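You operate a simulated robot arm through the tools that you are given. There is no shell and no other tool.

Carry out the task below with a simulated robot arm. There is one attempt and no reset: what you move stays moved.

## Task
Run the bath, dry the clean charm and drain the water off.
Fine: run it with the lid shut; the charm dries on the blue cloth; leave the lid open and turn the yellow lever shut again. Where these are worked on the way, their far stop is far enough and under half their travel is too little: yellow lever.

It is judged by the outcome, as a careful person would: the job done as asked, and still so three seconds after it is handed in. It fails if anything else is knocked over, pushed out of place, dropped, spilled or broken. A push-on lid holds only when it is set on centred and level and pressed home; a screw cap is set on level and turned clockwise until tight. Flat cloth is picked up by pressing the open fingertips on it (5 to 10 N) and closing them slowly along it; thin cloth reads only 2 to 8 mm in the jaws.

## Robot
A 7-joint arm with a three-finger gripper, fixed in place. Base frame: the origin is on the floor under the middle of its stand, x ahead of it, y to its left, z up. Units: mm, degrees, N and s.
With the tool pointing down near the work surface it reaches from about 460 to 900 mm from the base axis. Its first joint turns from -166.0 to 166.0 degrees. Payload 2.69 kg.
The tool frame sits at the grasp point between the pads (the TCP): z along the fingers, y along the line on which they close. The tips reach 29 mm beyond it. The gripper opens to 120 mm; its body begins 78 mm behind the TCP.
Orientation is told as [roll, pitch, yaw] about the base's x, y, z axes, in that order, counted from this pose: with the fingers straight down and closing along the base's y, the tool's x points along the base's -x, its y along +y and its z along -z.

## Interface
- The arm moves only by the tool move_arm. Its argument "increments" is a list of rows, each a list of 7 numbers: the opening, from 0 (shut) to 1 (fully open), then the shift along the tool's x, y, z in mm, then the turn, a rotation vector about the tool's x, y, z in degrees. In form: [[gripper, tx, ty, tz, wx, wy, wz], ...]. A call has 1 to 20 rows; each row is the pose to reach, as a shift and turn from the pose commanded when the call began, along the tool's axes at that moment. Each row takes 0.2 s and may step no farther than 50 mm and 8.6 degrees from the row before; otherwise, or with a gripper value out of range, the whole call is refused. A pose out of reach is approached as far as the arm can. The call stops where the force on the tool passes 50 N (or 10 N more than at its start, if that is more) or the arm is blocked; 0.2 s more then pass. The fingers move at their own pace (about 136.2 mm/s each) and stop on an object; they squeeze with about 33 N. The grip force told is the motor's: it shows also when the fingers shut on nothing. Time passes only in rows, and 0.2 s behind the last, so rows that repeat a pose let the fingers close. It gives the time, the measured TCP pose, the force on the tool (base axes), the opening and the grip force at its end, in the units of the frame above (readings bear some noise), with the torque about the TCP (base axes, N m) and any sound that the robot's microphone picked up.
- Cameras (640 x 400 px; columns grow to the right, rows downward): "scene" is fixed at [412, 498.8, 1539.9]; the picture's right is [-1.00, 0.08, 0.00], its down [0.02, 0.30, -0.95] and it looks along [-0.07, -0.95, -0.30] (base axes); focal length 360 px, centre (320, 200). "wrist" rides on the gripper at [63, 0, -104] in the tool frame; the picture's right is [0.00, 1.00, 0.00], its down [-0.83, 0.00, -0.56] and it looks along [-0.56, 0.00, 0.83] (tool axes); focal length 275 px, centre (320, 200). There is no depth. A picture from a camera that has moved, and an enlarged one, comes with that camera's place and axes in the base frame and with its lens. The place of the scene camera against the robot may be out by one fixed shift of up to 25 mm in any direction.
- get_image(camera): a new picture of that camera. It takes no simulated time.
- lift_body(by): moves the trunk up (or, below 0, down) by that many mm; the arm rides with it, the base frame stays. It gives what a move gives, with no picture.
- close_up(camera, box): a new picture of the part [left, top, right, bottom] of that camera's present view, enlarged. It takes no simulated time.
- close_job(): hands the job in; it is judged then, once.

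Places have to be worked out from the pictures, the camera data and where the tool is seen. Open the gripper and draw the arm clear of the work before you hand the job in, unless the task says otherwise.

The tools are called after "Request:" as name(argument=value, ...) on one line, values as JSON. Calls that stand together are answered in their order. move_arm: Moves the arm, as the interface text tells. Its arguments: {"type":"object","properties":{"increments":{"type":"array","items":{"type":"array","items":{"type":"number"}}}},"required":["increments"]} The other tools are called the same way: lift_body (by) moves the trunk up or down; get_image (camera) takes a picture; close_up (camera, box) takes an enlarged picture of a part of a camera's view; close_job () hands the job in.

At the start:

```text
time: 0.0
eef_pos: [186.1, -464.6, 1322.8]
tcp_rot: [0.0, 0.0, 0.0]
ft_force: [0.6, 0.3, 0.1]
torque: [0.0, -0.04, -0.02]
finger_gap: 120.3
grip_force: 0.0
trunk travel left (down, up): [-525.0, 61.0]
```

scene: 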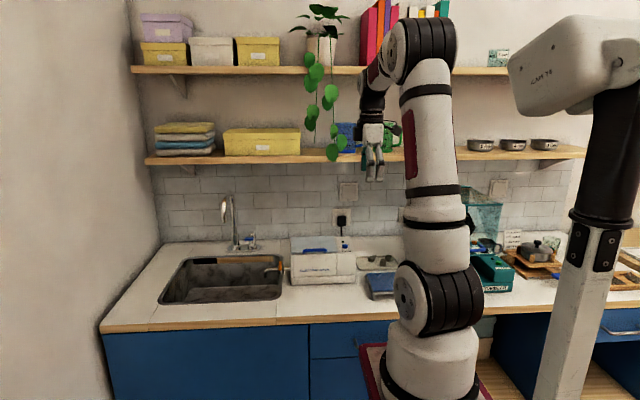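
wrist: 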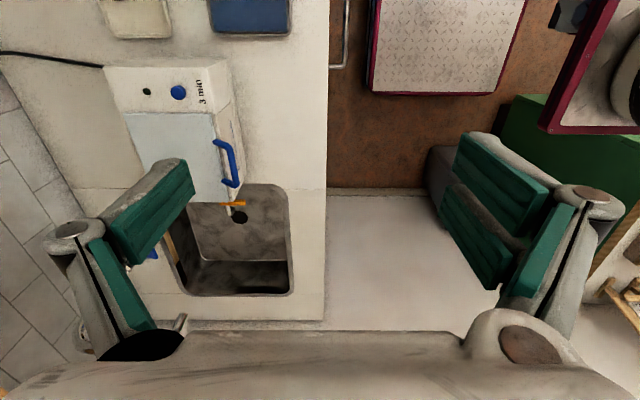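

I start by looking closely at the scene: the white device next to the sink appears to be the ultrasonic bath with a blue-handled lid, button, and a yellow drain lever over the sink. I take enlarged pictures.

Request:
close_up(camera="scene", box=[150, 190, 410, 340])

Request:
close_up(camera="wrist", box=[60, 0, 340, 300])

Request:
close_up(camera="scene", box=[260, 220, 420, 320])

```text
2.46 times, centred on (280, 265) of scene
camera zoom: at [412.0, 498.8, 1539.9], right [-1.0, 0.08, 0.0], down [0.02, 0.3, -0.95], along [-0.07, -0.95, -0.3], focal length 887 px, centre (418, 40)
```

zoom: 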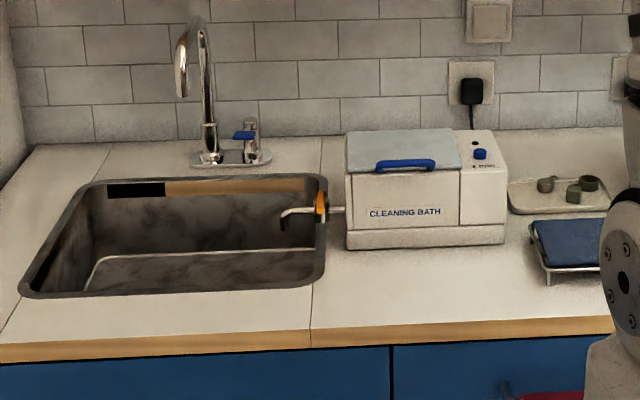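

```text
1.33 times, centred on (200, 150) of wrist
camera zoom: at [124.6, -466.5, 1427.3], right [0.0, 1.0, 0.0], down [0.83, 0.0, 0.56], along [0.56, 0.0, -0.83], focal length 367 px, centre (480, 267)
```

zoom: 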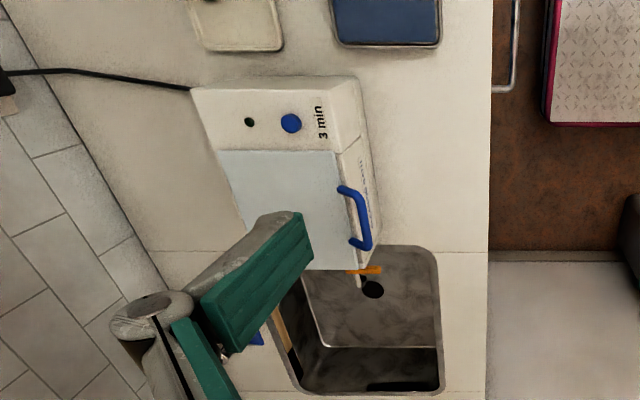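

```text
4.00 times, centred on (340, 270) of scene
camera zoom: at [412.0, 498.8, 1539.9], right [-1.0, 0.08, 0.0], down [0.02, 0.3, -0.95], along [-0.07, -0.95, -0.3], focal length 1441 px, centre (240, -80)
```

zoom: 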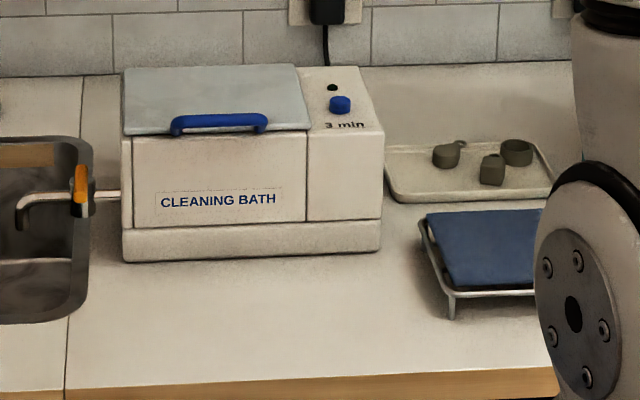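

The bath has its lid (blue handle at the front), a blue button on its top right, a yellow lever on the spout over the sink, a blue cloth on a rack and a tray with dull pieces. I move the hand over the bath's front with the camera facing the wall to get a closer view.

Request:
move_arm(increments=[[1, -13, 1.5, 6.5, 0, 0, 8.18], [1, -26, 3, 13, 0, 0, 16.36], [1, -39, 4.5, 19.5, 0, 0, 24.5], [1, -52, 6, 26, 0, 0, 32.7], [1, -65, 7, 32.5, 0, 0, 40.9], [1, -78, 8, 39, 0, 0, 49.1], [1, -91, 9, 45.5, 0, 0, 57.3], [1, -104, 10.5, 52, 0, 0, 65.4], [1, -117, 12, 58.5, 0, 0, 73.6], [1, -130, 13, 65, 0, 0, 81.8], [1, -144, 14.6, 72.8, 0, 0, 90]])

Request:
get_image(camera="wrist")

```text
time: 2.4
eef_pos: [331.6, -450.6, 1250.3]
tcp_rot: [0.0, -0.1, -90.2]
ft_force: [0.0, -1.5, -1.4]
torque: [-0.01, -0.02, -0.01]
finger_gap: 120.0
grip_force: 0.0
trunk travel left (down, up): [-525.0, 61.0]
```

```text
taken
camera wrist: at [331.7, -388.5, 1354.0], right [1.0, 0.0, 0.0], down [0.0, -0.83, 0.56], along [0.0, -0.56, -0.83], focal length 275 px, centre (320, 200)
```

wrist: 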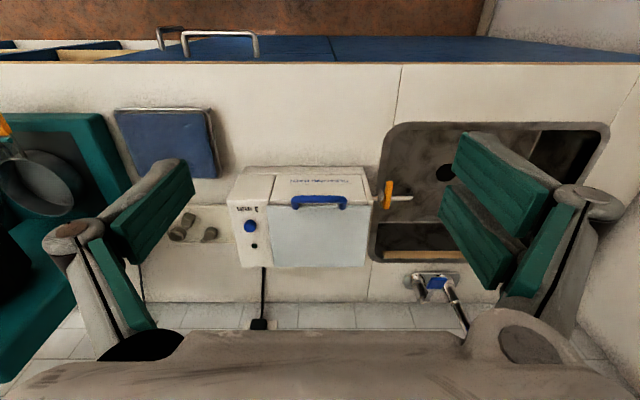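

The bath is clearly in view now. I enlarge the bath, the lever and the tray for measurement.

Request:
close_up(camera="wrist", box=[215, 155, 425, 285])

Request:
close_up(camera="wrist", box=[95, 95, 265, 255])

Request:
close_up(camera="scene", box=[280, 230, 340, 290])

```text
3.05 times, centred on (320, 220) of wrist
camera zoom: at [331.7, -388.5, 1354.0], right [1.0, 0.0, 0.0], down [0.0, -0.83, 0.56], along [0.0, -0.56, -0.83], focal length 839 px, centre (320, 139)
```

zoom: 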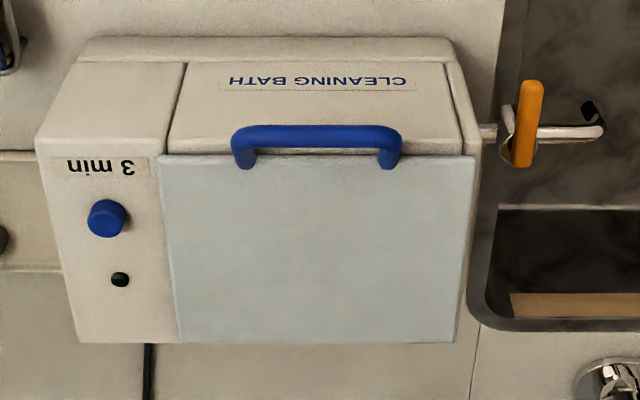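

```text
2.50 times, centred on (180, 175) of wrist
camera zoom: at [331.7, -388.5, 1354.0], right [1.0, 0.0, 0.0], down [0.0, -0.83, 0.56], along [0.0, -0.56, -0.83], focal length 688 px, centre (670, 262)
```

zoom: 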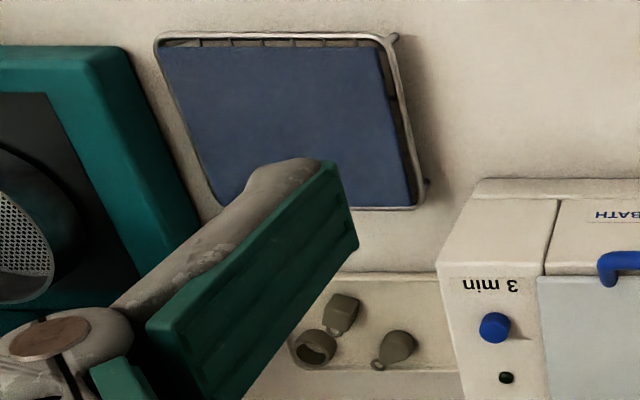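

```text
6.67 times, centred on (310, 260) of scene
camera zoom: at [412.0, 498.8, 1539.9], right [-1.0, 0.08, 0.0], down [0.02, 0.3, -0.95], along [-0.07, -0.95, -0.3], focal length 2402 px, centre (387, -200)
```

zoom: 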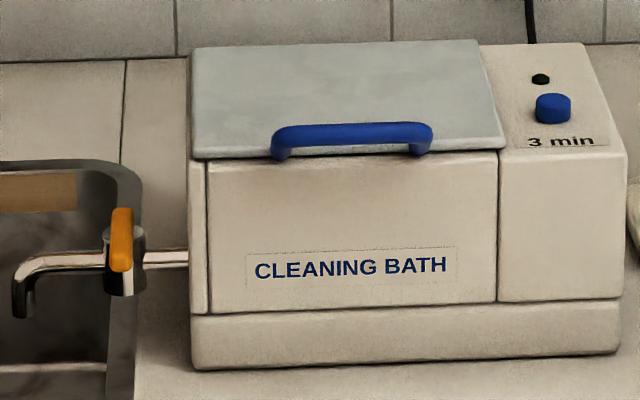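

Triangulating the two wrist views puts the button top near (219, -673, 1004), lid top about z 1000 and the handle bar about (330, -614, 1016). I close the fingers and go above the button to check alignment.

Request:
move_arm(increments=[[0, -32, -16, 24, 0, 0, 0], [0, -64, -32, 48, 0, 0, 0], [0, -96, -48, 72, 0, 0, 0], [0, -128, -64, 96, 0, 0, 0], [0, -160, -80, 115, 0, 0, 0], [0, -192, -96, 130, 0, 0, 0], [0, -223, -112.6, 150, 0, 0, 0], [0, -223, -112.6, 160, 0, 0, 0]])

Request:
get_image(camera="wrist")

Request:
close_up(camera="scene", box=[270, 130, 430, 310])

```text
time: 4.2
eef_pos: [218.1, -674.8, 1088.6]
tcp_rot: [0.0, -0.1, -90.0]
ft_force: [0.4, 0.0, -0.1]
torque: [0.01, -0.05, 0.0]
finger_gap: 0.0
grip_force: 28.4
trunk travel left (down, up): [-525.0, 61.0]
```

```text
taken
camera wrist: at [216.9, -612.6, 1193.3], right [1.0, 0.0, 0.0], down [0.0, -0.83, 0.56], along [0.0, -0.56, -0.83], focal length 275 px, centre (320, 200)
```

wrist: 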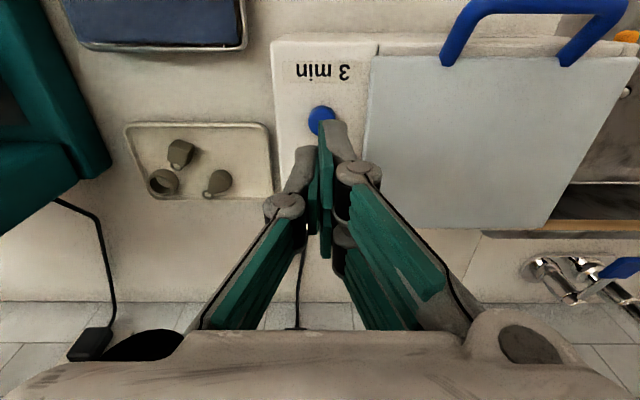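

```text
2.22 times, centred on (350, 220) of scene
camera zoom: at [412.0, 498.8, 1539.9], right [-1.0, 0.08, 0.0], down [0.02, 0.3, -0.95], along [-0.07, -0.95, -0.3], focal length 801 px, centre (253, 156)
```

zoom: 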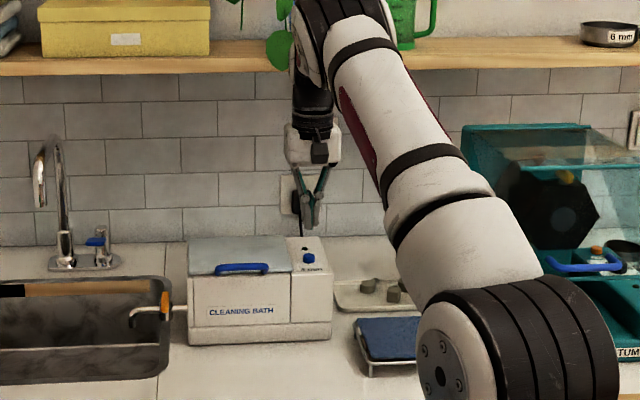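

The hand is centred over the button. I zoom on the tips to see how the closed fingers line up with the button before pressing.

Request:
close_up(camera="wrist", box=[250, 80, 410, 280])

Request:
close_up(camera="scene", box=[320, 180, 370, 260])

```text
2.00 times, centred on (330, 180) of wrist
camera zoom: at [216.9, -612.6, 1193.3], right [1.0, 0.0, 0.0], down [0.0, -0.83, 0.56], along [0.0, -0.56, -0.83], focal length 551 px, centre (300, 240)
```

zoom: 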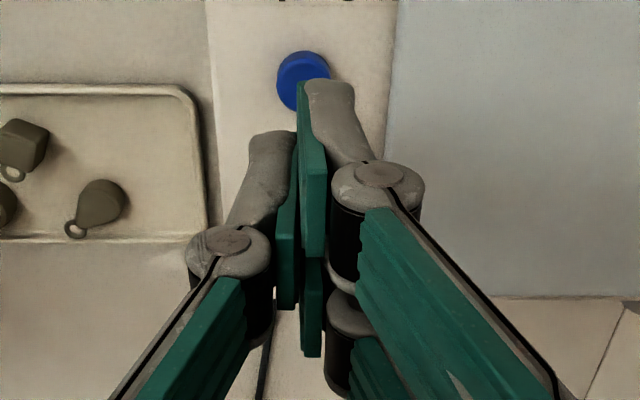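

```text
5.00 times, centred on (345, 220) of scene
camera zoom: at [412.0, 498.8, 1539.9], right [-1.0, 0.08, 0.0], down [0.02, 0.3, -0.95], along [-0.07, -0.95, -0.3], focal length 1802 px, centre (195, 100)
```

zoom: 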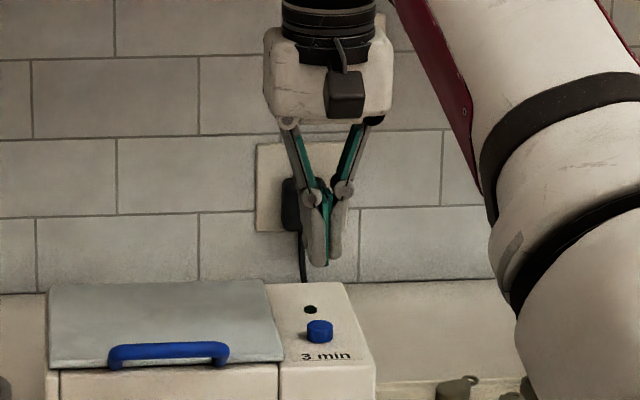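

The tips cover the button. I descend to just above it and then press down in small steps, watching the force and sound.

Request:
move_arm(increments=[[0, 0, 0, 25, 0, 0, 0], [0, 0, 0, 45, 0, 0, 0], [0, 0, 0, 50, 0, 0, 0], [0, 0, 0, 53, 0, 0, 0], [0, 0, 0, 55, 0, 0, 0], [0, 0, 0, 57, 0, 0, 0]])

```text
time: 5.6
eef_pos: [218.8, -673.8, 1033.5]
tcp_rot: [0.0, -0.1, -90.0]
ft_force: [-0.5, -1.2, 1.7]
torque: [0.01, -0.03, 0.03]
finger_gap: 0.0
grip_force: 28.3
trunk travel left (down, up): [-525.0, 61.0]
heard: click
```

I heard a click at light contact. I check whether the button took and the indicator lit.

Request:
close_up(camera="scene", box=[280, 210, 380, 280])

Request:
close_up(camera="wrist", box=[200, 20, 440, 220])

```text
5.71 times, centred on (330, 245) of scene
camera zoom: at [412.0, 498.8, 1539.9], right [-1.0, 0.08, 0.0], down [0.02, 0.3, -0.95], along [-0.07, -0.95, -0.3], focal length 2059 px, centre (263, -57)
```

zoom: 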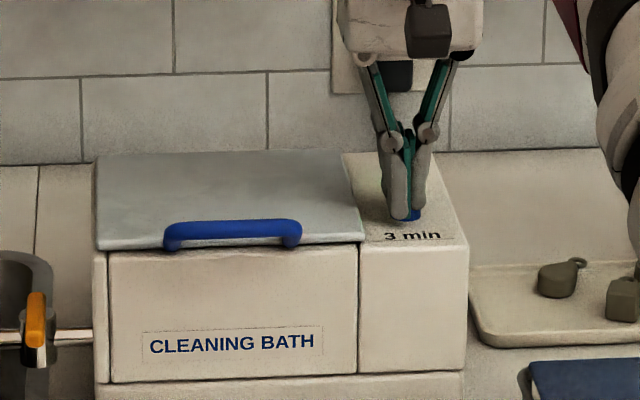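

```text
2.00 times, centred on (320, 120) of wrist
camera zoom: at [218.8, -611.1, 1137.1], right [1.0, 0.0, 0.0], down [0.0, -0.83, 0.56], along [0.0, -0.56, -0.83], focal length 551 px, centre (320, 360)
```

zoom: 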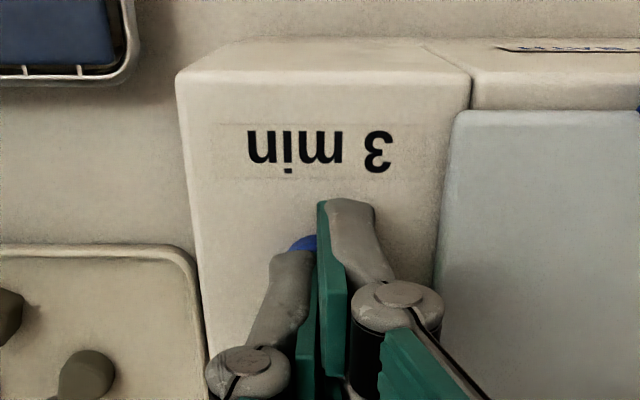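

The tips are on the button and it clicked. I lift off to see the indicator and button state.

Request:
move_arm(increments=[[0, 0, 0, -20, 0, 0, 0], [0, 30, 0, -60, 0, 0, 0], [0, 60, 0, -90, 0, 0, 0]])

Request:
close_up(camera="scene", box=[300, 220, 370, 270])

Request:
get_image(camera="wrist")

```text
time: 6.4
eef_pos: [217.5, -614.2, 1120.6]
tcp_rot: [0.0, 0.1, -90.0]
ft_force: [-0.2, -1.6, -0.5]
torque: [0.0, -0.03, -0.02]
finger_gap: 0.0
grip_force: 28.5
trunk travel left (down, up): [-525.0, 61.0]
```

```text
8.00 times, centred on (335, 245) of scene
camera zoom: at [412.0, 498.8, 1539.9], right [-1.0, 0.08, 0.0], down [0.02, 0.3, -0.95], along [-0.07, -0.95, -0.3], focal length 2883 px, centre (200, -160)
```

zoom: 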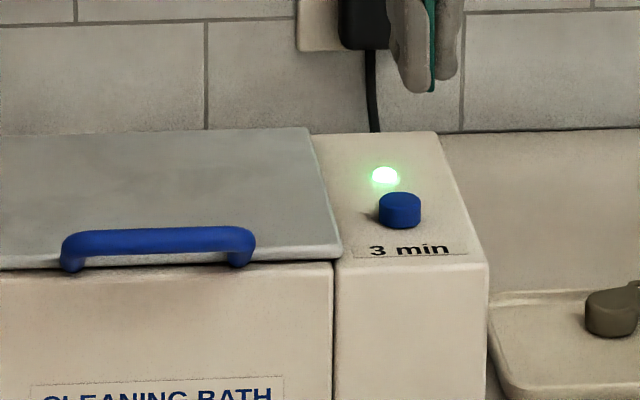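

```text
taken
camera wrist: at [218.1, -551.7, 1225.4], right [1.0, 0.0, 0.0], down [0.0, -0.83, 0.55], along [0.0, -0.55, -0.83], focal length 275 px, centre (320, 200)
```

wrist: 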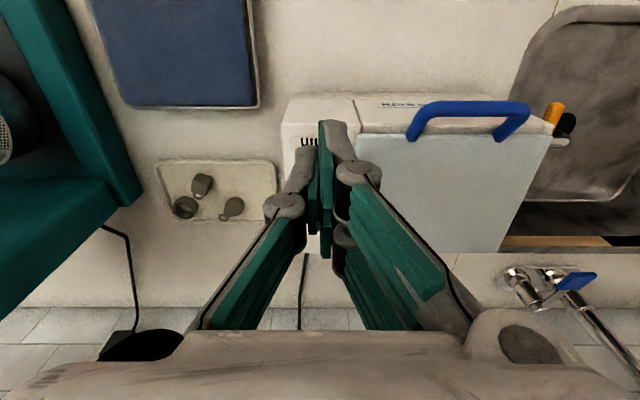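

The indicator is green: the bath is running with the lid shut. Meanwhile I move sideways at height to look at the lever closely.

Request:
move_arm(increments=[[0, 10, 40, -5, 0, 0, 0], [0, 20, 80, -10, 0, 0, 0], [0, 30, 120, -10, 0, 0, 0], [0, 40, 160, -10, 0, 0, 0], [0, 50, 200, 0, 0, 0, 0], [0, 54, 240, 0, 0, 0, 0]])

Request:
get_image(camera="wrist")

Request:
close_up(camera="wrist", box=[240, 60, 400, 180])

Request:
close_up(camera="scene", box=[255, 250, 305, 290])

```text
time: 7.8
eef_pos: [457.3, -561.0, 1121.9]
tcp_rot: [0.0, 0.0, -90.0]
ft_force: [0.0, -0.1, 0.6]
torque: [-0.03, -0.06, 0.03]
finger_gap: 0.0
grip_force: 29.0
trunk travel left (down, up): [-525.0, 61.0]
```

```text
taken
camera wrist: at [457.9, -497.9, 1226.4], right [1.0, 0.0, 0.0], down [0.0, -0.83, 0.56], along [0.0, -0.56, -0.83], focal length 275 px, centre (320, 200)
```

wrist: 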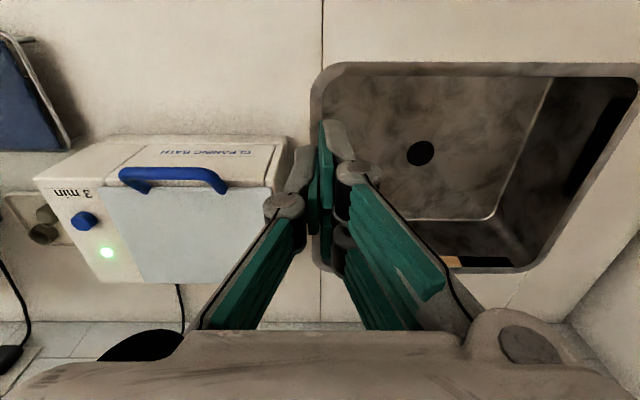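

```text
3.33 times, centred on (320, 120) of wrist
camera zoom: at [457.9, -497.9, 1226.4], right [1.0, 0.0, 0.0], down [0.0, -0.83, 0.56], along [0.0, -0.56, -0.83], focal length 918 px, centre (320, 467)
```

zoom: 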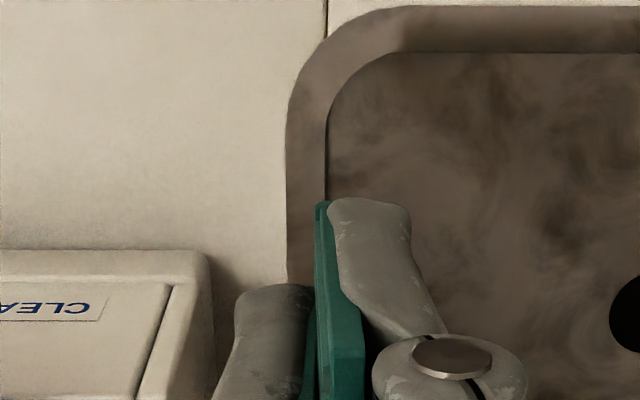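

```text
10.00 times, centred on (280, 270) of scene
camera zoom: at [412.0, 498.8, 1539.9], right [-1.0, 0.08, 0.0], down [0.02, 0.3, -0.95], along [-0.07, -0.95, -0.3], focal length 3603 px, centre (720, -500)
```

zoom: 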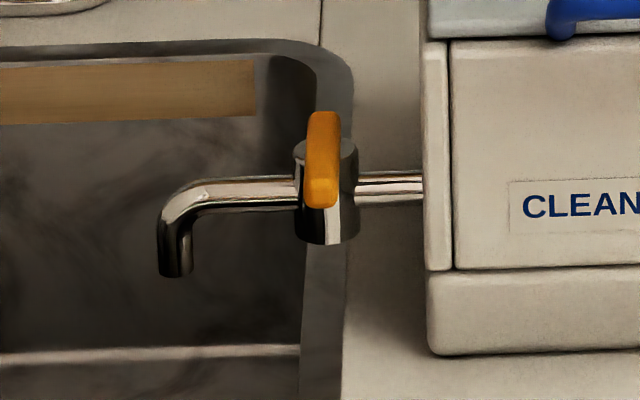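

The lever is a horizontal bar on a vertical pivot at about (453, -672), its handle pointing +y to y≈-629 at z≈942; the bath wall at x≈418 means it must open toward the spout (+x). While the bath runs I go look at the cloth and tray.

Request:
move_arm(increments=[[0, 10, -45, -10, 0, 0, 0], [0, 20, -90, -20, 0, 0, 0], [0, 25, -135, -30, 0, 0, 0], [0, 30, -180, -30, 0, 0, 0], [0, 40, -225, -30, 0, 0, 0], [0, 50, -270, -30, 0, 0, 0], [0, 60, -315, -30, 0, 0, 0], [0, 60, -360, -30, 0, 0, 0], [0, 60, -390, -30, 0, 0, 0]])

Request:
get_image(camera="wrist")

Request:
close_up(camera="wrist", box=[200, 20, 440, 190])

```text
time: 9.8
eef_pos: [67.0, -500.6, 1154.2]
tcp_rot: [0.1, 0.0, -89.9]
ft_force: [0.2, -0.5, -0.4]
torque: [0.01, 0.05, -0.03]
finger_gap: 0.3
grip_force: 28.9
trunk travel left (down, up): [-525.0, 61.0]
```

```text
taken
camera wrist: at [68.1, -437.9, 1258.6], right [1.0, 0.01, 0.0], down [0.01, -0.83, 0.56], along [0.0, -0.56, -0.83], focal length 275 px, centre (320, 200)
```

wrist: 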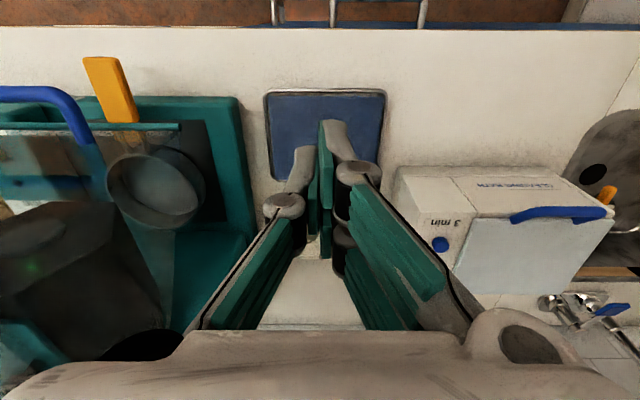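

```text
2.35 times, centred on (320, 105) of wrist
camera zoom: at [68.1, -437.9, 1258.6], right [1.0, 0.01, 0.0], down [0.01, -0.83, 0.56], along [0.0, -0.56, -0.83], focal length 648 px, centre (320, 424)
```

zoom: 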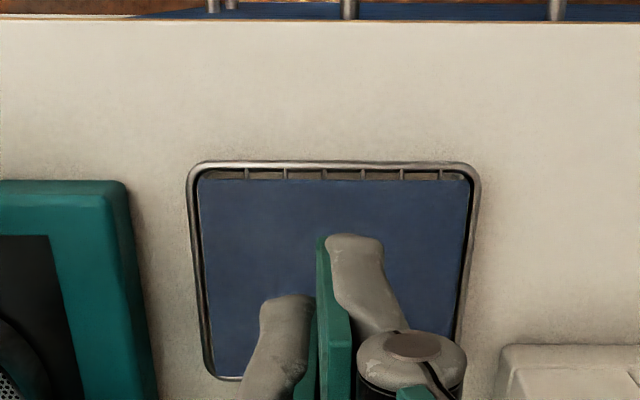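

The cloth sits on its rack around x≈66, y≈-560. I check whether the bath's indicator is still lit.

Request:
close_up(camera="scene", box=[280, 210, 440, 310])

Request:
close_up(camera="scene", box=[440, 180, 640, 320])

```text
4.00 times, centred on (360, 260) of scene
camera zoom: at [412.0, 498.8, 1539.9], right [-1.0, 0.08, 0.0], down [0.02, 0.3, -0.95], along [-0.07, -0.95, -0.3], focal length 1441 px, centre (160, -40)
```

zoom: 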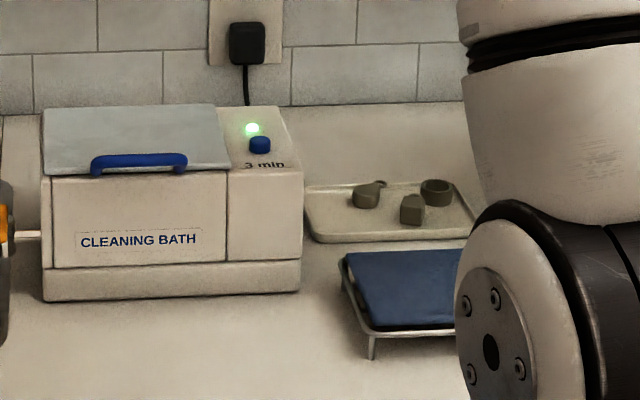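

```text
2.86 times, centred on (540, 250) of scene
camera zoom: at [412.0, 498.8, 1539.9], right [-1.0, 0.08, 0.0], down [0.02, 0.3, -0.95], along [-0.07, -0.95, -0.3], focal length 1030 px, centre (-309, 57)
```

zoom: 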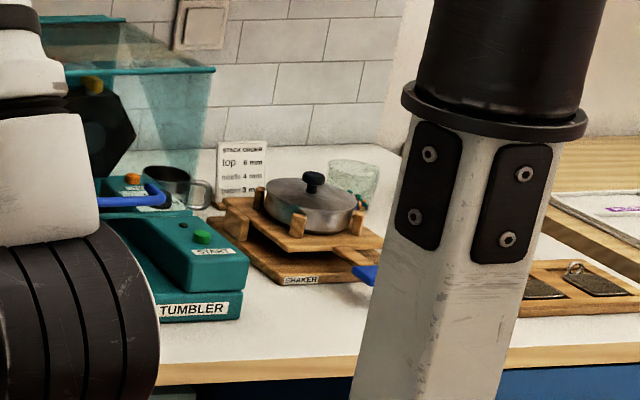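

Still running. I use the time to pre-orient the hand in front of the handle: turn to yaw 0 at height, gripper partly open.

Request:
move_arm(increments=[[0.5, 0, 24, -2, 0, 0, -8.2], [0.5, 0, 48, -4, 0, 0, -16.4], [0.5, 0, 72, -6, 0, 0, -24.6], [0.5, 0, 96, -8, 0, 0, -32.8], [0.5, 0, 120, -8, 0, 0, -41], [0.5, 0, 144, -8, 0, 0, -49.2], [0.5, 0, 168, -8, 0, 0, -57.4], [0.5, 0, 192, -8, 0, 0, -65.6], [0.5, 0, 216, -8, 0, 0, -73.8], [0.5, 0, 240, -8, 0, 0, -82], [0.5, 0, 263, -8, 0, 0, -90]])

Request:
get_image(camera="scene")

```text
time: 12.2
eef_pos: [331.9, -498.5, 1161.7]
tcp_rot: [0.0, 0.0, 0.2]
ft_force: [0.2, -0.5, -0.1]
torque: [-0.01, -0.05, 0.05]
finger_gap: 60.0
grip_force: 0.0
trunk travel left (down, up): [-525.0, 61.0]
```

```text
taken
```

scene: 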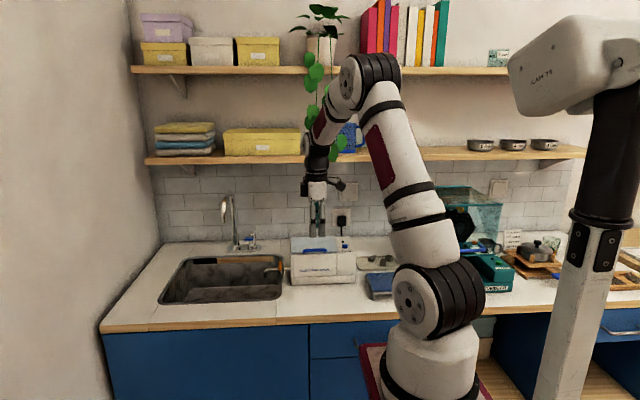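

Now I tilt the hand so the fingers point toward the wall and down (~58°), hovering in front of and above the handle.

Request:
move_arm(increments=[[0.5, 0, -4, 10, 8.3, 0, 0], [0.5, 0, -8, 20, 16.6, 0, 0], [0.5, 0, -12, 35, 24.9, 0, 0], [0.5, 0, -16, 50, 33.2, 0, 0], [0.5, 0, -20, 65, 41.5, 0, 0], [0.5, 0, -26, 80, 49.8, 0, 0], [0.5, 0, -31.5, 92, 58, 0, 0]])

Request:
get_image(camera="wrist")

Request:
get_image(camera="scene")

```text
time: 13.8
eef_pos: [330.8, -530.4, 1069.8]
tcp_rot: [-58.2, 0.0, 0.0]
ft_force: [-0.5, -0.7, 1.1]
torque: [0.02, -0.04, 0.05]
finger_gap: 59.9
grip_force: 0.1
trunk travel left (down, up): [-525.0, 61.0]
```

```text
taken
camera wrist: at [268.8, -443.4, 1124.4], right [0.0, 0.53, -0.85], down [0.83, 0.47, 0.29], along [0.56, -0.7, -0.44], focal length 275 px, centre (320, 200)
```

wrist: 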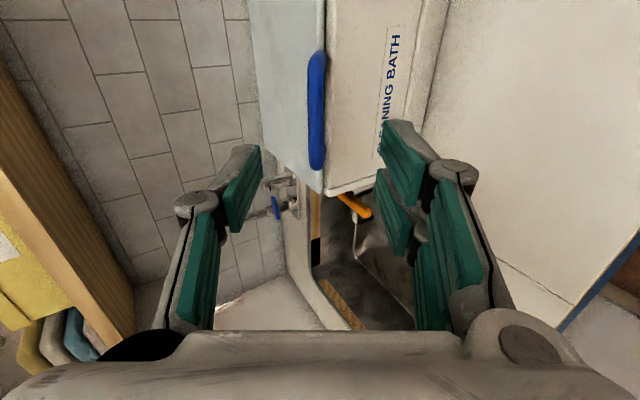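

```text
taken
```

scene: 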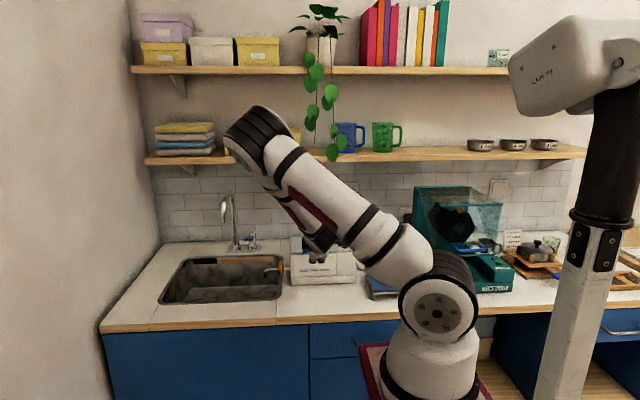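

The handle bar lies right on the tool's approach axis (~102 mm ahead). I wait here for the run to finish before touching the lid.

Request:
move_arm(increments=[[0.5, 0, 0, 0, 0, 0, 0], [0.5, 0, 0, 0, 0, 0, 0], [0.5, 0, 0, 0, 0, 0, 0], [0.5, 0, 0, 0, 0, 0, 0], [0.5, 0, 0, 0, 0, 0, 0], [0.5, 0, 0, 0, 0, 0, 0], [0.5, 0, 0, 0, 0, 0, 0], [0.5, 0, 0, 0, 0, 0, 0], [0.5, 0, 0, 0, 0, 0, 0], [0.5, 0, 0, 0, 0, 0, 0], [0.5, 0, 0, 0, 0, 0, 0], [0.5, 0, 0, 0, 0, 0, 0], [0.5, 0, 0, 0, 0, 0, 0], [0.5, 0, 0, 0, 0, 0, 0], [0.5, 0, 0, 0, 0, 0, 0], [0.5, 0, 0, 0, 0, 0, 0], [0.5, 0, 0, 0, 0, 0, 0], [0.5, 0, 0, 0, 0, 0, 0], [0.5, 0, 0, 0, 0, 0, 0], [0.5, 0, 0, 0, 0, 0, 0]])

Request:
close_up(camera="scene", box=[280, 210, 380, 280])

```text
time: 18.0
eef_pos: [332.5, -530.5, 1068.7]
tcp_rot: [-58.1, 0.0, 0.0]
ft_force: [0.5, -0.3, 1.6]
torque: [0.0, -0.02, -0.01]
finger_gap: 60.2
grip_force: 0.1
trunk travel left (down, up): [-525.0, 61.0]
```

```text
5.71 times, centred on (330, 245) of scene
camera zoom: at [412.0, 498.8, 1539.9], right [-1.0, 0.08, 0.0], down [0.02, 0.3, -0.95], along [-0.07, -0.95, -0.3], focal length 2059 px, centre (263, -57)
```

zoom: 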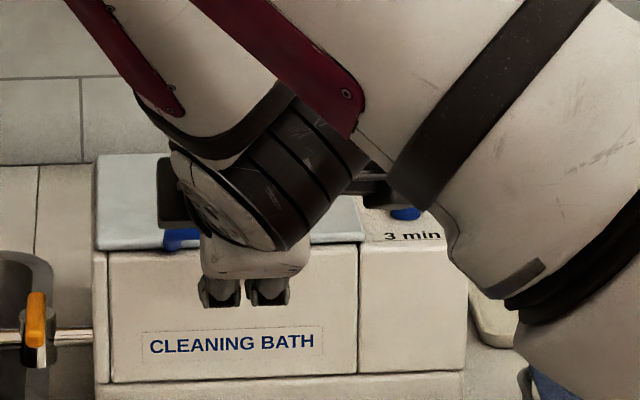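

The LED is hidden by the arm in this pose; no sound yet. I keep waiting and listening.

Request:
move_arm(increments=[[0.5, 0, 0, 0, 0, 0, 0], [0.5, 0, 0, 0, 0, 0, 0], [0.5, 0, 0, 0, 0, 0, 0], [0.5, 0, 0, 0, 0, 0, 0], [0.5, 0, 0, 0, 0, 0, 0], [0.5, 0, 0, 0, 0, 0, 0], [0.5, 0, 0, 0, 0, 0, 0], [0.5, 0, 0, 0, 0, 0, 0], [0.5, 0, 0, 0, 0, 0, 0], [0.5, 0, 0, 0, 0, 0, 0], [0.5, 0, 0, 0, 0, 0, 0], [0.5, 0, 0, 0, 0, 0, 0], [0.5, 0, 0, 0, 0, 0, 0], [0.5, 0, 0, 0, 0, 0, 0], [0.5, 0, 0, 0, 0, 0, 0], [0.5, 0, 0, 0, 0, 0, 0], [0.5, 0, 0, 0, 0, 0, 0], [0.5, 0, 0, 0, 0, 0, 0], [0.5, 0, 0, 0, 0, 0, 0], [0.5, 0, 0, 0, 0, 0, 0]])

Request:
get_image(camera="wrist")

```text
time: 22.2
eef_pos: [331.5, -530.9, 1067.1]
tcp_rot: [-57.9, 0.1, 0.1]
ft_force: [0.5, 0.2, 0.1]
torque: [0.01, 0.02, -0.01]
finger_gap: 60.0
grip_force: 0.1
trunk travel left (down, up): [-525.0, 61.0]
```

```text
taken
camera wrist: at [269.3, -443.6, 1124.1], right [0.0, 0.53, -0.85], down [0.83, 0.47, 0.29], along [0.56, -0.7, -0.44], focal length 275 px, centre (320, 200)
```

wrist: 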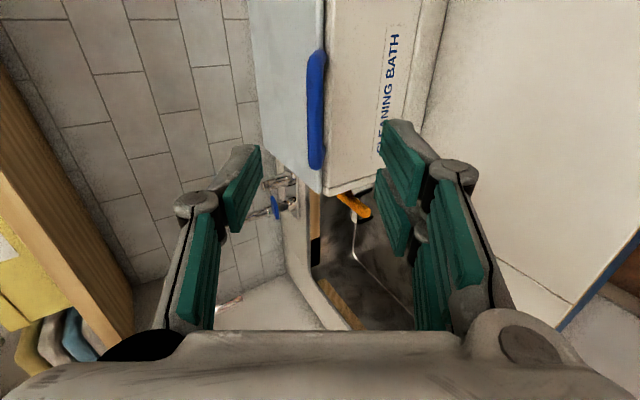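

I shift 60 mm toward -x so the wrist camera can see the indicator while waiting.

Request:
move_arm(increments=[[0.5, 30, 0, 0, 0, 0, 0], [0.5, 60, 0, 0, 0, 0, 0], [0.5, 60, 0, 0, 0, 0, 0], [0.5, 60, 0, 0, 0, 0, 0], [0.5, 60, 0, 0, 0, 0, 0], [0.5, 60, 0, 0, 0, 0, 0], [0.5, 60, 0, 0, 0, 0, 0], [0.5, 60, 0, 0, 0, 0, 0], [0.5, 60, 0, 0, 0, 0, 0], [0.5, 60, 0, 0, 0, 0, 0], [0.5, 60, 0, 0, 0, 0, 0], [0.5, 60, 0, 0, 0, 0, 0], [0.5, 60, 0, 0, 0, 0, 0], [0.5, 60, 0, 0, 0, 0, 0], [0.5, 60, 0, 0, 0, 0, 0], [0.5, 60, 0, 0, 0, 0, 0], [0.5, 60, 0, 0, 0, 0, 0], [0.5, 60, 0, 0, 0, 0, 0], [0.5, 60, 0, 0, 0, 0, 0], [0.5, 60, 0, 0, 0, 0, 0]])

Request:
get_image(camera="wrist")

```text
time: 26.4
eef_pos: [271.7, -529.5, 1068.1]
tcp_rot: [-58.0, 0.0, 0.0]
ft_force: [0.3, 0.0, 0.6]
torque: [-0.01, 0.01, -0.03]
finger_gap: 60.0
grip_force: 0.1
trunk travel left (down, up): [-525.0, 61.0]
```

```text
taken
camera wrist: at [209.2, -443.0, 1124.3], right [0.0, 0.53, -0.85], down [0.83, 0.47, 0.29], along [0.56, -0.7, -0.44], focal length 275 px, centre (320, 200)
```

wrist: 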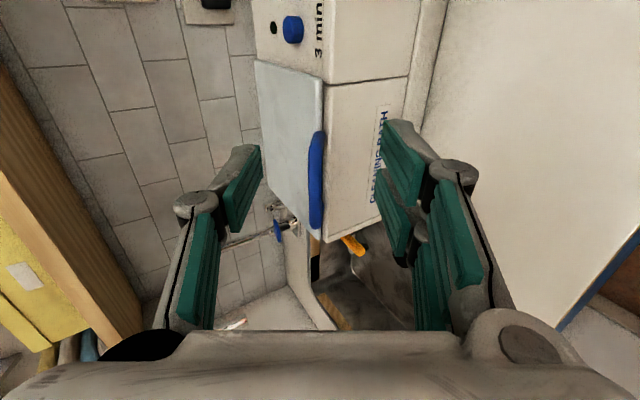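

The indicator is dark now. I zoom in to confirm that the run ended.

Request:
close_up(camera="wrist", box=[240, 0, 440, 125])

Request:
close_up(camera="scene", box=[280, 210, 380, 280])

```text
3.20 times, centred on (340, 62) of wrist
camera zoom: at [209.2, -443.0, 1124.3], right [0.0, 0.53, -0.85], down [0.83, 0.47, 0.29], along [0.56, -0.7, -0.44], focal length 881 px, centre (256, 640)
```

zoom: 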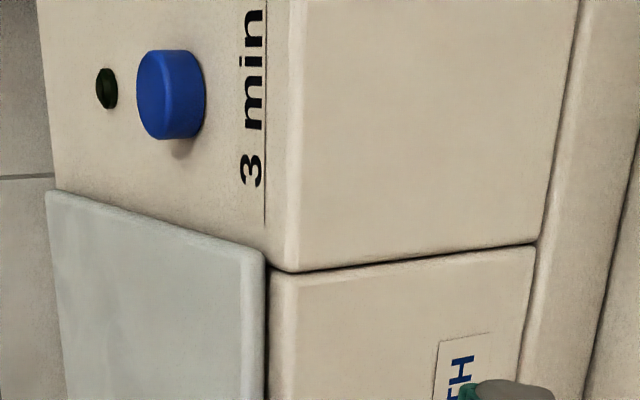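

```text
5.71 times, centred on (330, 245) of scene
camera zoom: at [412.0, 498.8, 1539.9], right [-1.0, 0.08, 0.0], down [0.02, 0.3, -0.95], along [-0.07, -0.95, -0.3], focal length 2059 px, centre (263, -57)
```

zoom: 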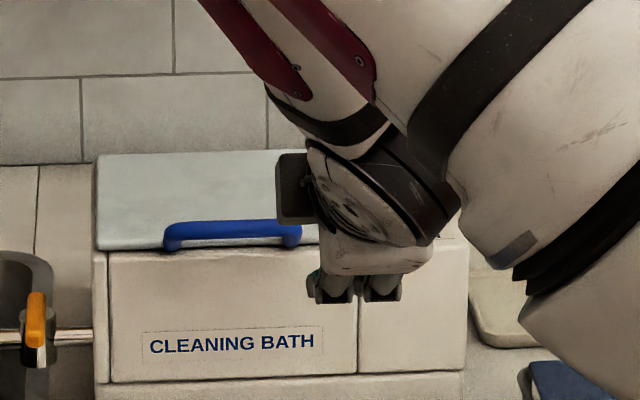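

The run is over (indicator off). I go back to the handle's middle and advance along the tool axis so the fingers straddle the bar, then close on it.

Request:
move_arm(increments=[[0.5, -30, 0, 0, 0, 0, 0], [0.5, -60, 0, 0, 0, 0, 0], [0.5, -60, 0, 30, 0, 0, 0], [0.5, -60, 0, 55, 0, 0, 0], [0.5, -60, 0, 72, 0, 0, 0], [0.5, -60, 0, 82, 0, 0, 0], [0.5, -60, 0, 87, 0, 0, 0], [0.5, -60, 0, 87, 0, 0, 0]])

Request:
get_image(camera="wrist")

Request:
close_up(camera="scene", box=[270, 200, 370, 280])

```text
time: 28.2
eef_pos: [330.4, -603.3, 1021.7]
tcp_rot: [-58.0, -0.1, -0.1]
ft_force: [0.1, 0.0, 0.5]
torque: [-0.01, 0.0, 0.03]
finger_gap: 60.0
grip_force: 0.0
trunk travel left (down, up): [-525.0, 61.0]
```

```text
taken
camera wrist: at [268.5, -517.2, 1078.0], right [0.0, 0.53, -0.85], down [0.83, 0.47, 0.29], along [0.56, -0.7, -0.44], focal length 275 px, centre (320, 200)
```

wrist: 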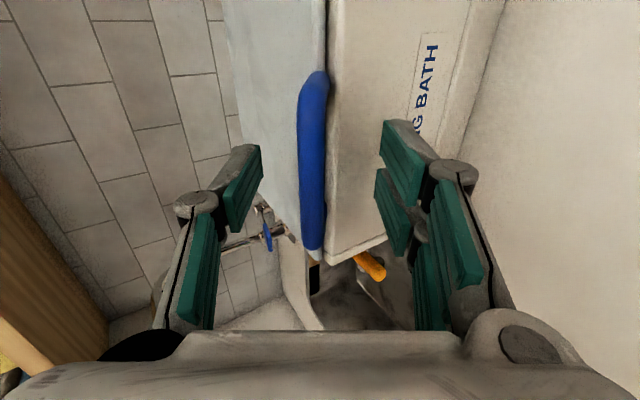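

```text
5.00 times, centred on (320, 240) of scene
camera zoom: at [412.0, 498.8, 1539.9], right [-1.0, 0.08, 0.0], down [0.02, 0.3, -0.95], along [-0.07, -0.95, -0.3], focal length 1802 px, centre (320, 0)
```

zoom: 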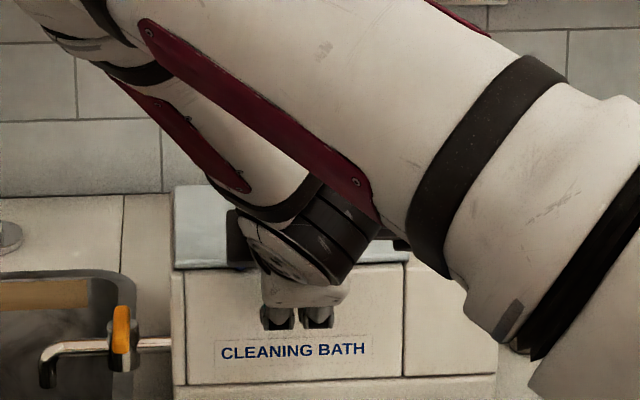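

The bar is ~24 mm ahead of the TCP and ~4 mm toward the upper finger. I advance 8 mm, centre, and close on the bar.

Request:
move_arm(increments=[[0.5, 0, -4, 4, 0, 0, 0], [0.5, 0, -4, 8, 0, 0, 0], [0.35, 0, -4, 8, 0, 0, 0], [0.2, 0, -4, 8, 0, 0, 0], [0.1, 0, -4, 8, 0, 0, 0], [0.0, 0, -4, 8, 0, 0, 0], [0.0, 0, -4, 8, 0, 0, 0]])

Request:
get_image(camera="wrist")

```text
time: 29.7
eef_pos: [331.3, -609.0, 1014.0]
tcp_rot: [-57.1, 0.2, 0.1]
ft_force: [1.8, 11.4, 2.6]
torque: [1.39, -0.3, 0.06]
finger_gap: 22.8
grip_force: 33.7
trunk travel left (down, up): [-525.0, 61.0]
stopped in row 7: the force on the tool passed its limit at 50 N (the readings are from after the stop); the commanded pose is now the measured one
```

```text
taken
camera wrist: at [269.2, -522.1, 1071.9], right [-0.01, 0.55, -0.84], down [0.83, 0.47, 0.3], along [0.55, -0.69, -0.46], focal length 275 px, centre (320, 200)
```

wrist: 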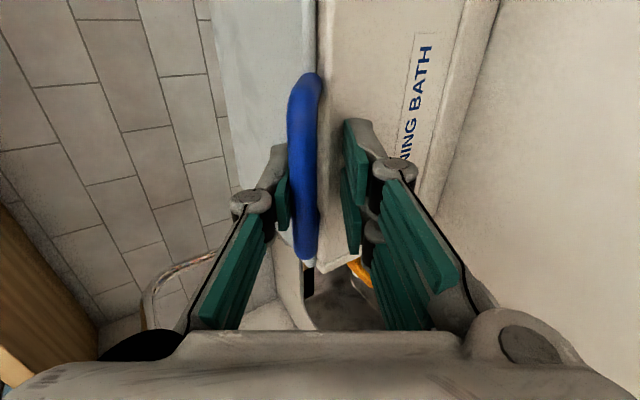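

The upper finger touched first while the lower ones are still short of the bar. I shift the hand ~6 mm up along the closing line while staying closed, to let both sides meet.

Request:
move_arm(increments=[[0.19, 0, -2, 0, 0, 0, 0], [0.19, 0, -4, 0, 0, 0, 0], [0.15, 0, -6, 0, 0, 0, 0], [0.1, 0, -6, 0, 0, 0, 0], [0.05, 0, -6, 0, 0, 0, 0], [0.0, 0, -6, 0, 0, 0, 0]])

Request:
get_image(camera="wrist")

```text
time: 31.1
eef_pos: [331.7, -609.5, 1015.2]
tcp_rot: [-56.4, 0.6, 0.0]
ft_force: [3.4, 36.0, -29.0]
torque: [1.94, 0.03, 0.01]
finger_gap: 22.9
grip_force: 33.4
trunk travel left (down, up): [-525.0, 61.0]
```

```text
taken
camera wrist: at [269.5, -522.9, 1073.7], right [-0.01, 0.55, -0.83], down [0.83, 0.47, 0.3], along [0.55, -0.69, -0.47], focal length 275 px, centre (320, 200)
```

wrist: 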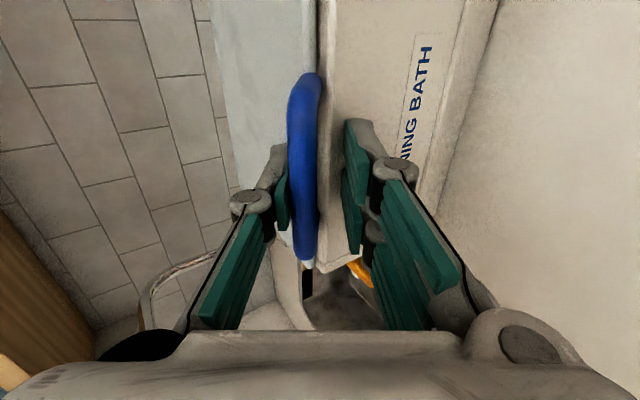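

The gap stays at 23 mm with the lower tips apparently pressing the bath's front face rather than the bar. I open, back off a little, and re-examine.

Request:
move_arm(increments=[[0.35, 0, 2, -2, 0, 0, 0], [0.5, 0, 2, -6, 0, 0, 0], [0.5, 0, 0, -12, 0, 0, 0], [0.5, 0, 0, -12, 0, 0, 0]])

Request:
get_image(camera="wrist")

Request:
close_up(camera="wrist", box=[220, 40, 420, 280])

```text
time: 32.1
eef_pos: [331.6, -603.1, 1028.0]
tcp_rot: [-57.2, 0.2, 0.0]
ft_force: [-0.7, -0.1, 0.5]
torque: [0.03, 0.0, 0.03]
finger_gap: 59.9
grip_force: 0.1
trunk travel left (down, up): [-525.0, 61.0]
```

```text
taken
camera wrist: at [269.1, -516.6, 1084.9], right [-0.01, 0.54, -0.84], down [0.83, 0.47, 0.29], along [0.55, -0.7, -0.46], focal length 275 px, centre (320, 200)
```

wrist: 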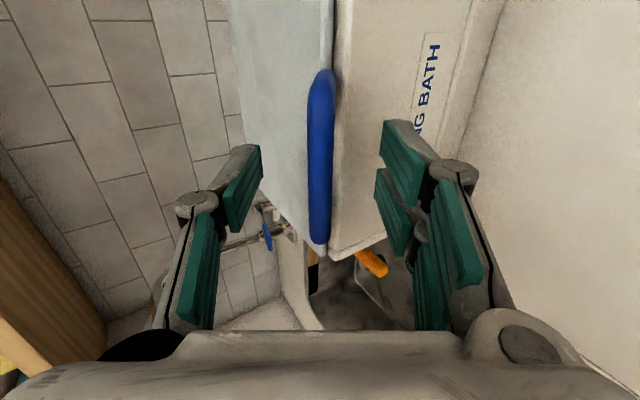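

```text
1.67 times, centred on (320, 160) of wrist
camera zoom: at [269.1, -516.6, 1084.9], right [-0.01, 0.54, -0.84], down [0.83, 0.47, 0.29], along [0.55, -0.7, -0.46], focal length 459 px, centre (320, 267)
```

zoom: 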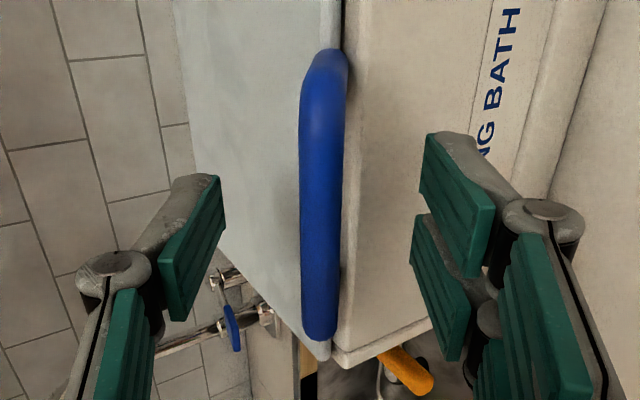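

By the bar's apparent size it lies only ~6 mm past the TCP, so earlier I went too deep. I back off 5 mm more and close gently.

Request:
move_arm(increments=[[0.5, 0, 0, -5, 0, 0, 0], [0.4, 0, 0, -5, 0, 0, 0], [0.3, 0, 0, -5, 0, 0, 0], [0.2, 0, 0, -5, 0, 0, 0], [0.15, 0, 0, -5, 0, 0, 0], [0.1, 0, 0, -5, 0, 0, 0]])

Request:
close_up(camera="wrist", box=[220, 40, 420, 280])

```text
time: 33.5
eef_pos: [331.3, -598.8, 1029.4]
tcp_rot: [-57.1, 0.3, 0.0]
ft_force: [-0.5, 0.2, 0.0]
torque: [-0.03, 0.02, 0.01]
finger_gap: 12.2
grip_force: 0.1
trunk travel left (down, up): [-525.0, 61.0]
```

```text
1.67 times, centred on (320, 160) of wrist
camera zoom: at [269.2, -512.1, 1087.7], right [-0.01, 0.54, -0.84], down [0.83, 0.47, 0.29], along [0.55, -0.7, -0.46], focal length 459 px, centre (320, 267)
```

zoom: 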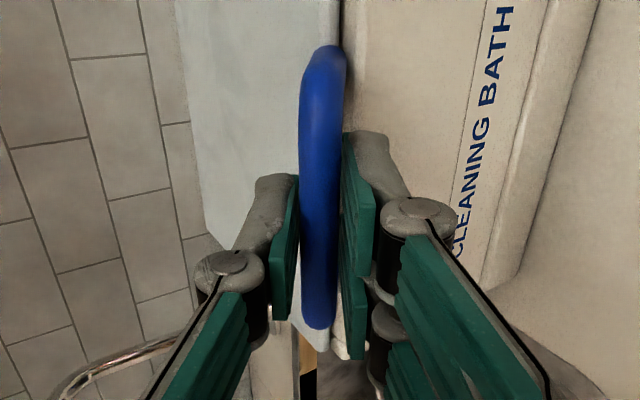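

The bar sits neatly between the pads with no contact force. I keep it loosely caged (18 mm gap) and start lifting it on an arc about the lid's rear hinge, 16° first.

Request:
move_arm(increments=[[0.14, 0, -11, -4, -4, 0, 0], [0.14, 0, -23.7, -8, -8, 0, 0], [0.14, 0, -36, -10.5, -12, 0, 0], [0.14, 0, -48.2, -12.5, -16, 0, 0]])

Request:
get_image(camera="wrist")

Request:
close_up(camera="scene", box=[260, 190, 380, 290])

```text
time: 34.5
eef_pos: [331.3, -615.0, 1077.5]
tcp_rot: [-41.1, 0.2, 0.0]
ft_force: [0.4, 2.0, -0.7]
torque: [-0.02, 0.06, -0.03]
finger_gap: 16.9
grip_force: 0.7
trunk travel left (down, up): [-525.0, 61.0]
```

```text
taken
camera wrist: at [269.4, -546.4, 1155.8], right [-0.01, 0.75, -0.66], down [0.83, 0.37, 0.41], along [0.55, -0.54, -0.63], focal length 275 px, centre (320, 200)
```

wrist: 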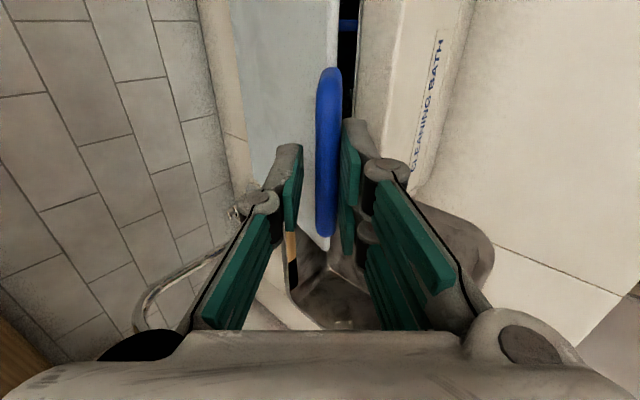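

```text
4.00 times, centred on (320, 240) of scene
camera zoom: at [412.0, 498.8, 1539.9], right [-1.0, 0.08, 0.0], down [0.02, 0.3, -0.95], along [-0.07, -0.95, -0.3], focal length 1441 px, centre (320, 40)
```

zoom: 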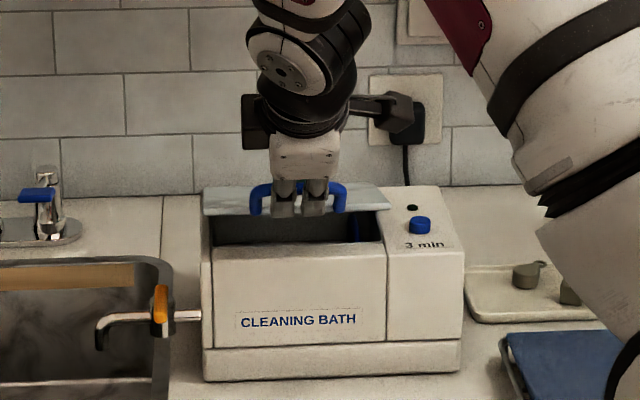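

The lid is lifting smoothly in the cage. I continue the arc another 40°.

Request:
move_arm(increments=[[0.14, 0, -12, -4.5, -4, 0, 0], [0.14, 0, -23.8, -7.8, -8, 0, 0], [0.14, 0, -36, -10.5, -12, 0, 0], [0.14, 0, -48.4, -12.2, -16, 0, 0], [0.14, 0, -61, -13, -20, 0, 0], [0.14, 0, -73.3, -13.1, -24, 0, 0], [0.14, 0, -86, -12.3, -28, 0, 0], [0.14, 0, -98.2, -10.7, -32, 0, 0], [0.14, 0, -110.5, -8, -36, 0, 0], [0.14, 0, -122.4, -4.7, -40, 0, 0]])

Request:
get_image(camera="wrist")

Request:
close_up(camera="scene", box=[240, 150, 400, 290])

```text
time: 36.7
eef_pos: [334.1, -702.4, 1160.0]
tcp_rot: [-1.0, 0.2, 0.2]
ft_force: [0.0, 0.7, -0.7]
torque: [-0.06, -0.02, -0.03]
finger_gap: 16.9
grip_force: 0.4
trunk travel left (down, up): [-525.0, 61.0]
```

```text
taken
camera wrist: at [271.3, -701.5, 1265.1], right [-0.01, 1.0, -0.02], down [0.83, 0.01, 0.55], along [0.55, -0.01, -0.83], focal length 275 px, centre (320, 200)
```

wrist: 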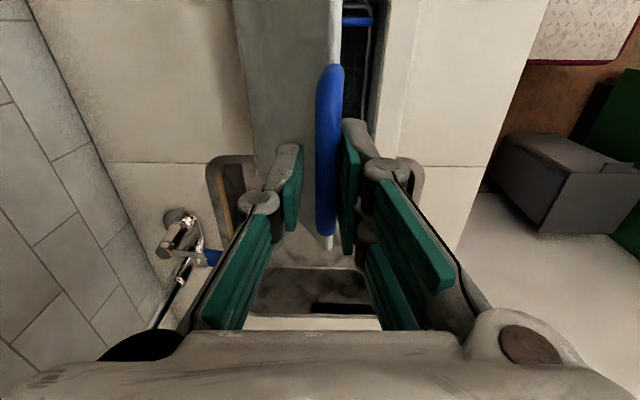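

```text
2.86 times, centred on (320, 220) of scene
camera zoom: at [412.0, 498.8, 1539.9], right [-1.0, 0.08, 0.0], down [0.02, 0.3, -0.95], along [-0.07, -0.95, -0.3], focal length 1030 px, centre (320, 143)
```

zoom: 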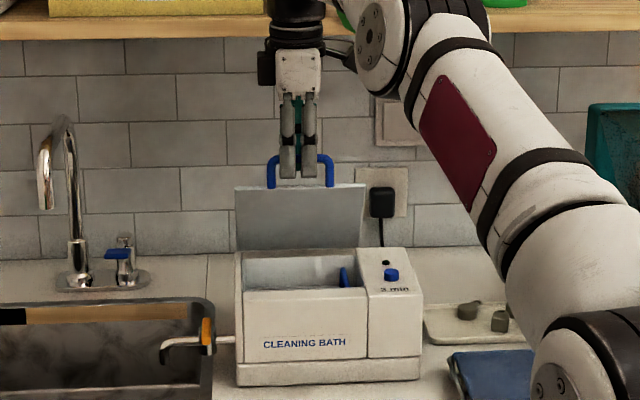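

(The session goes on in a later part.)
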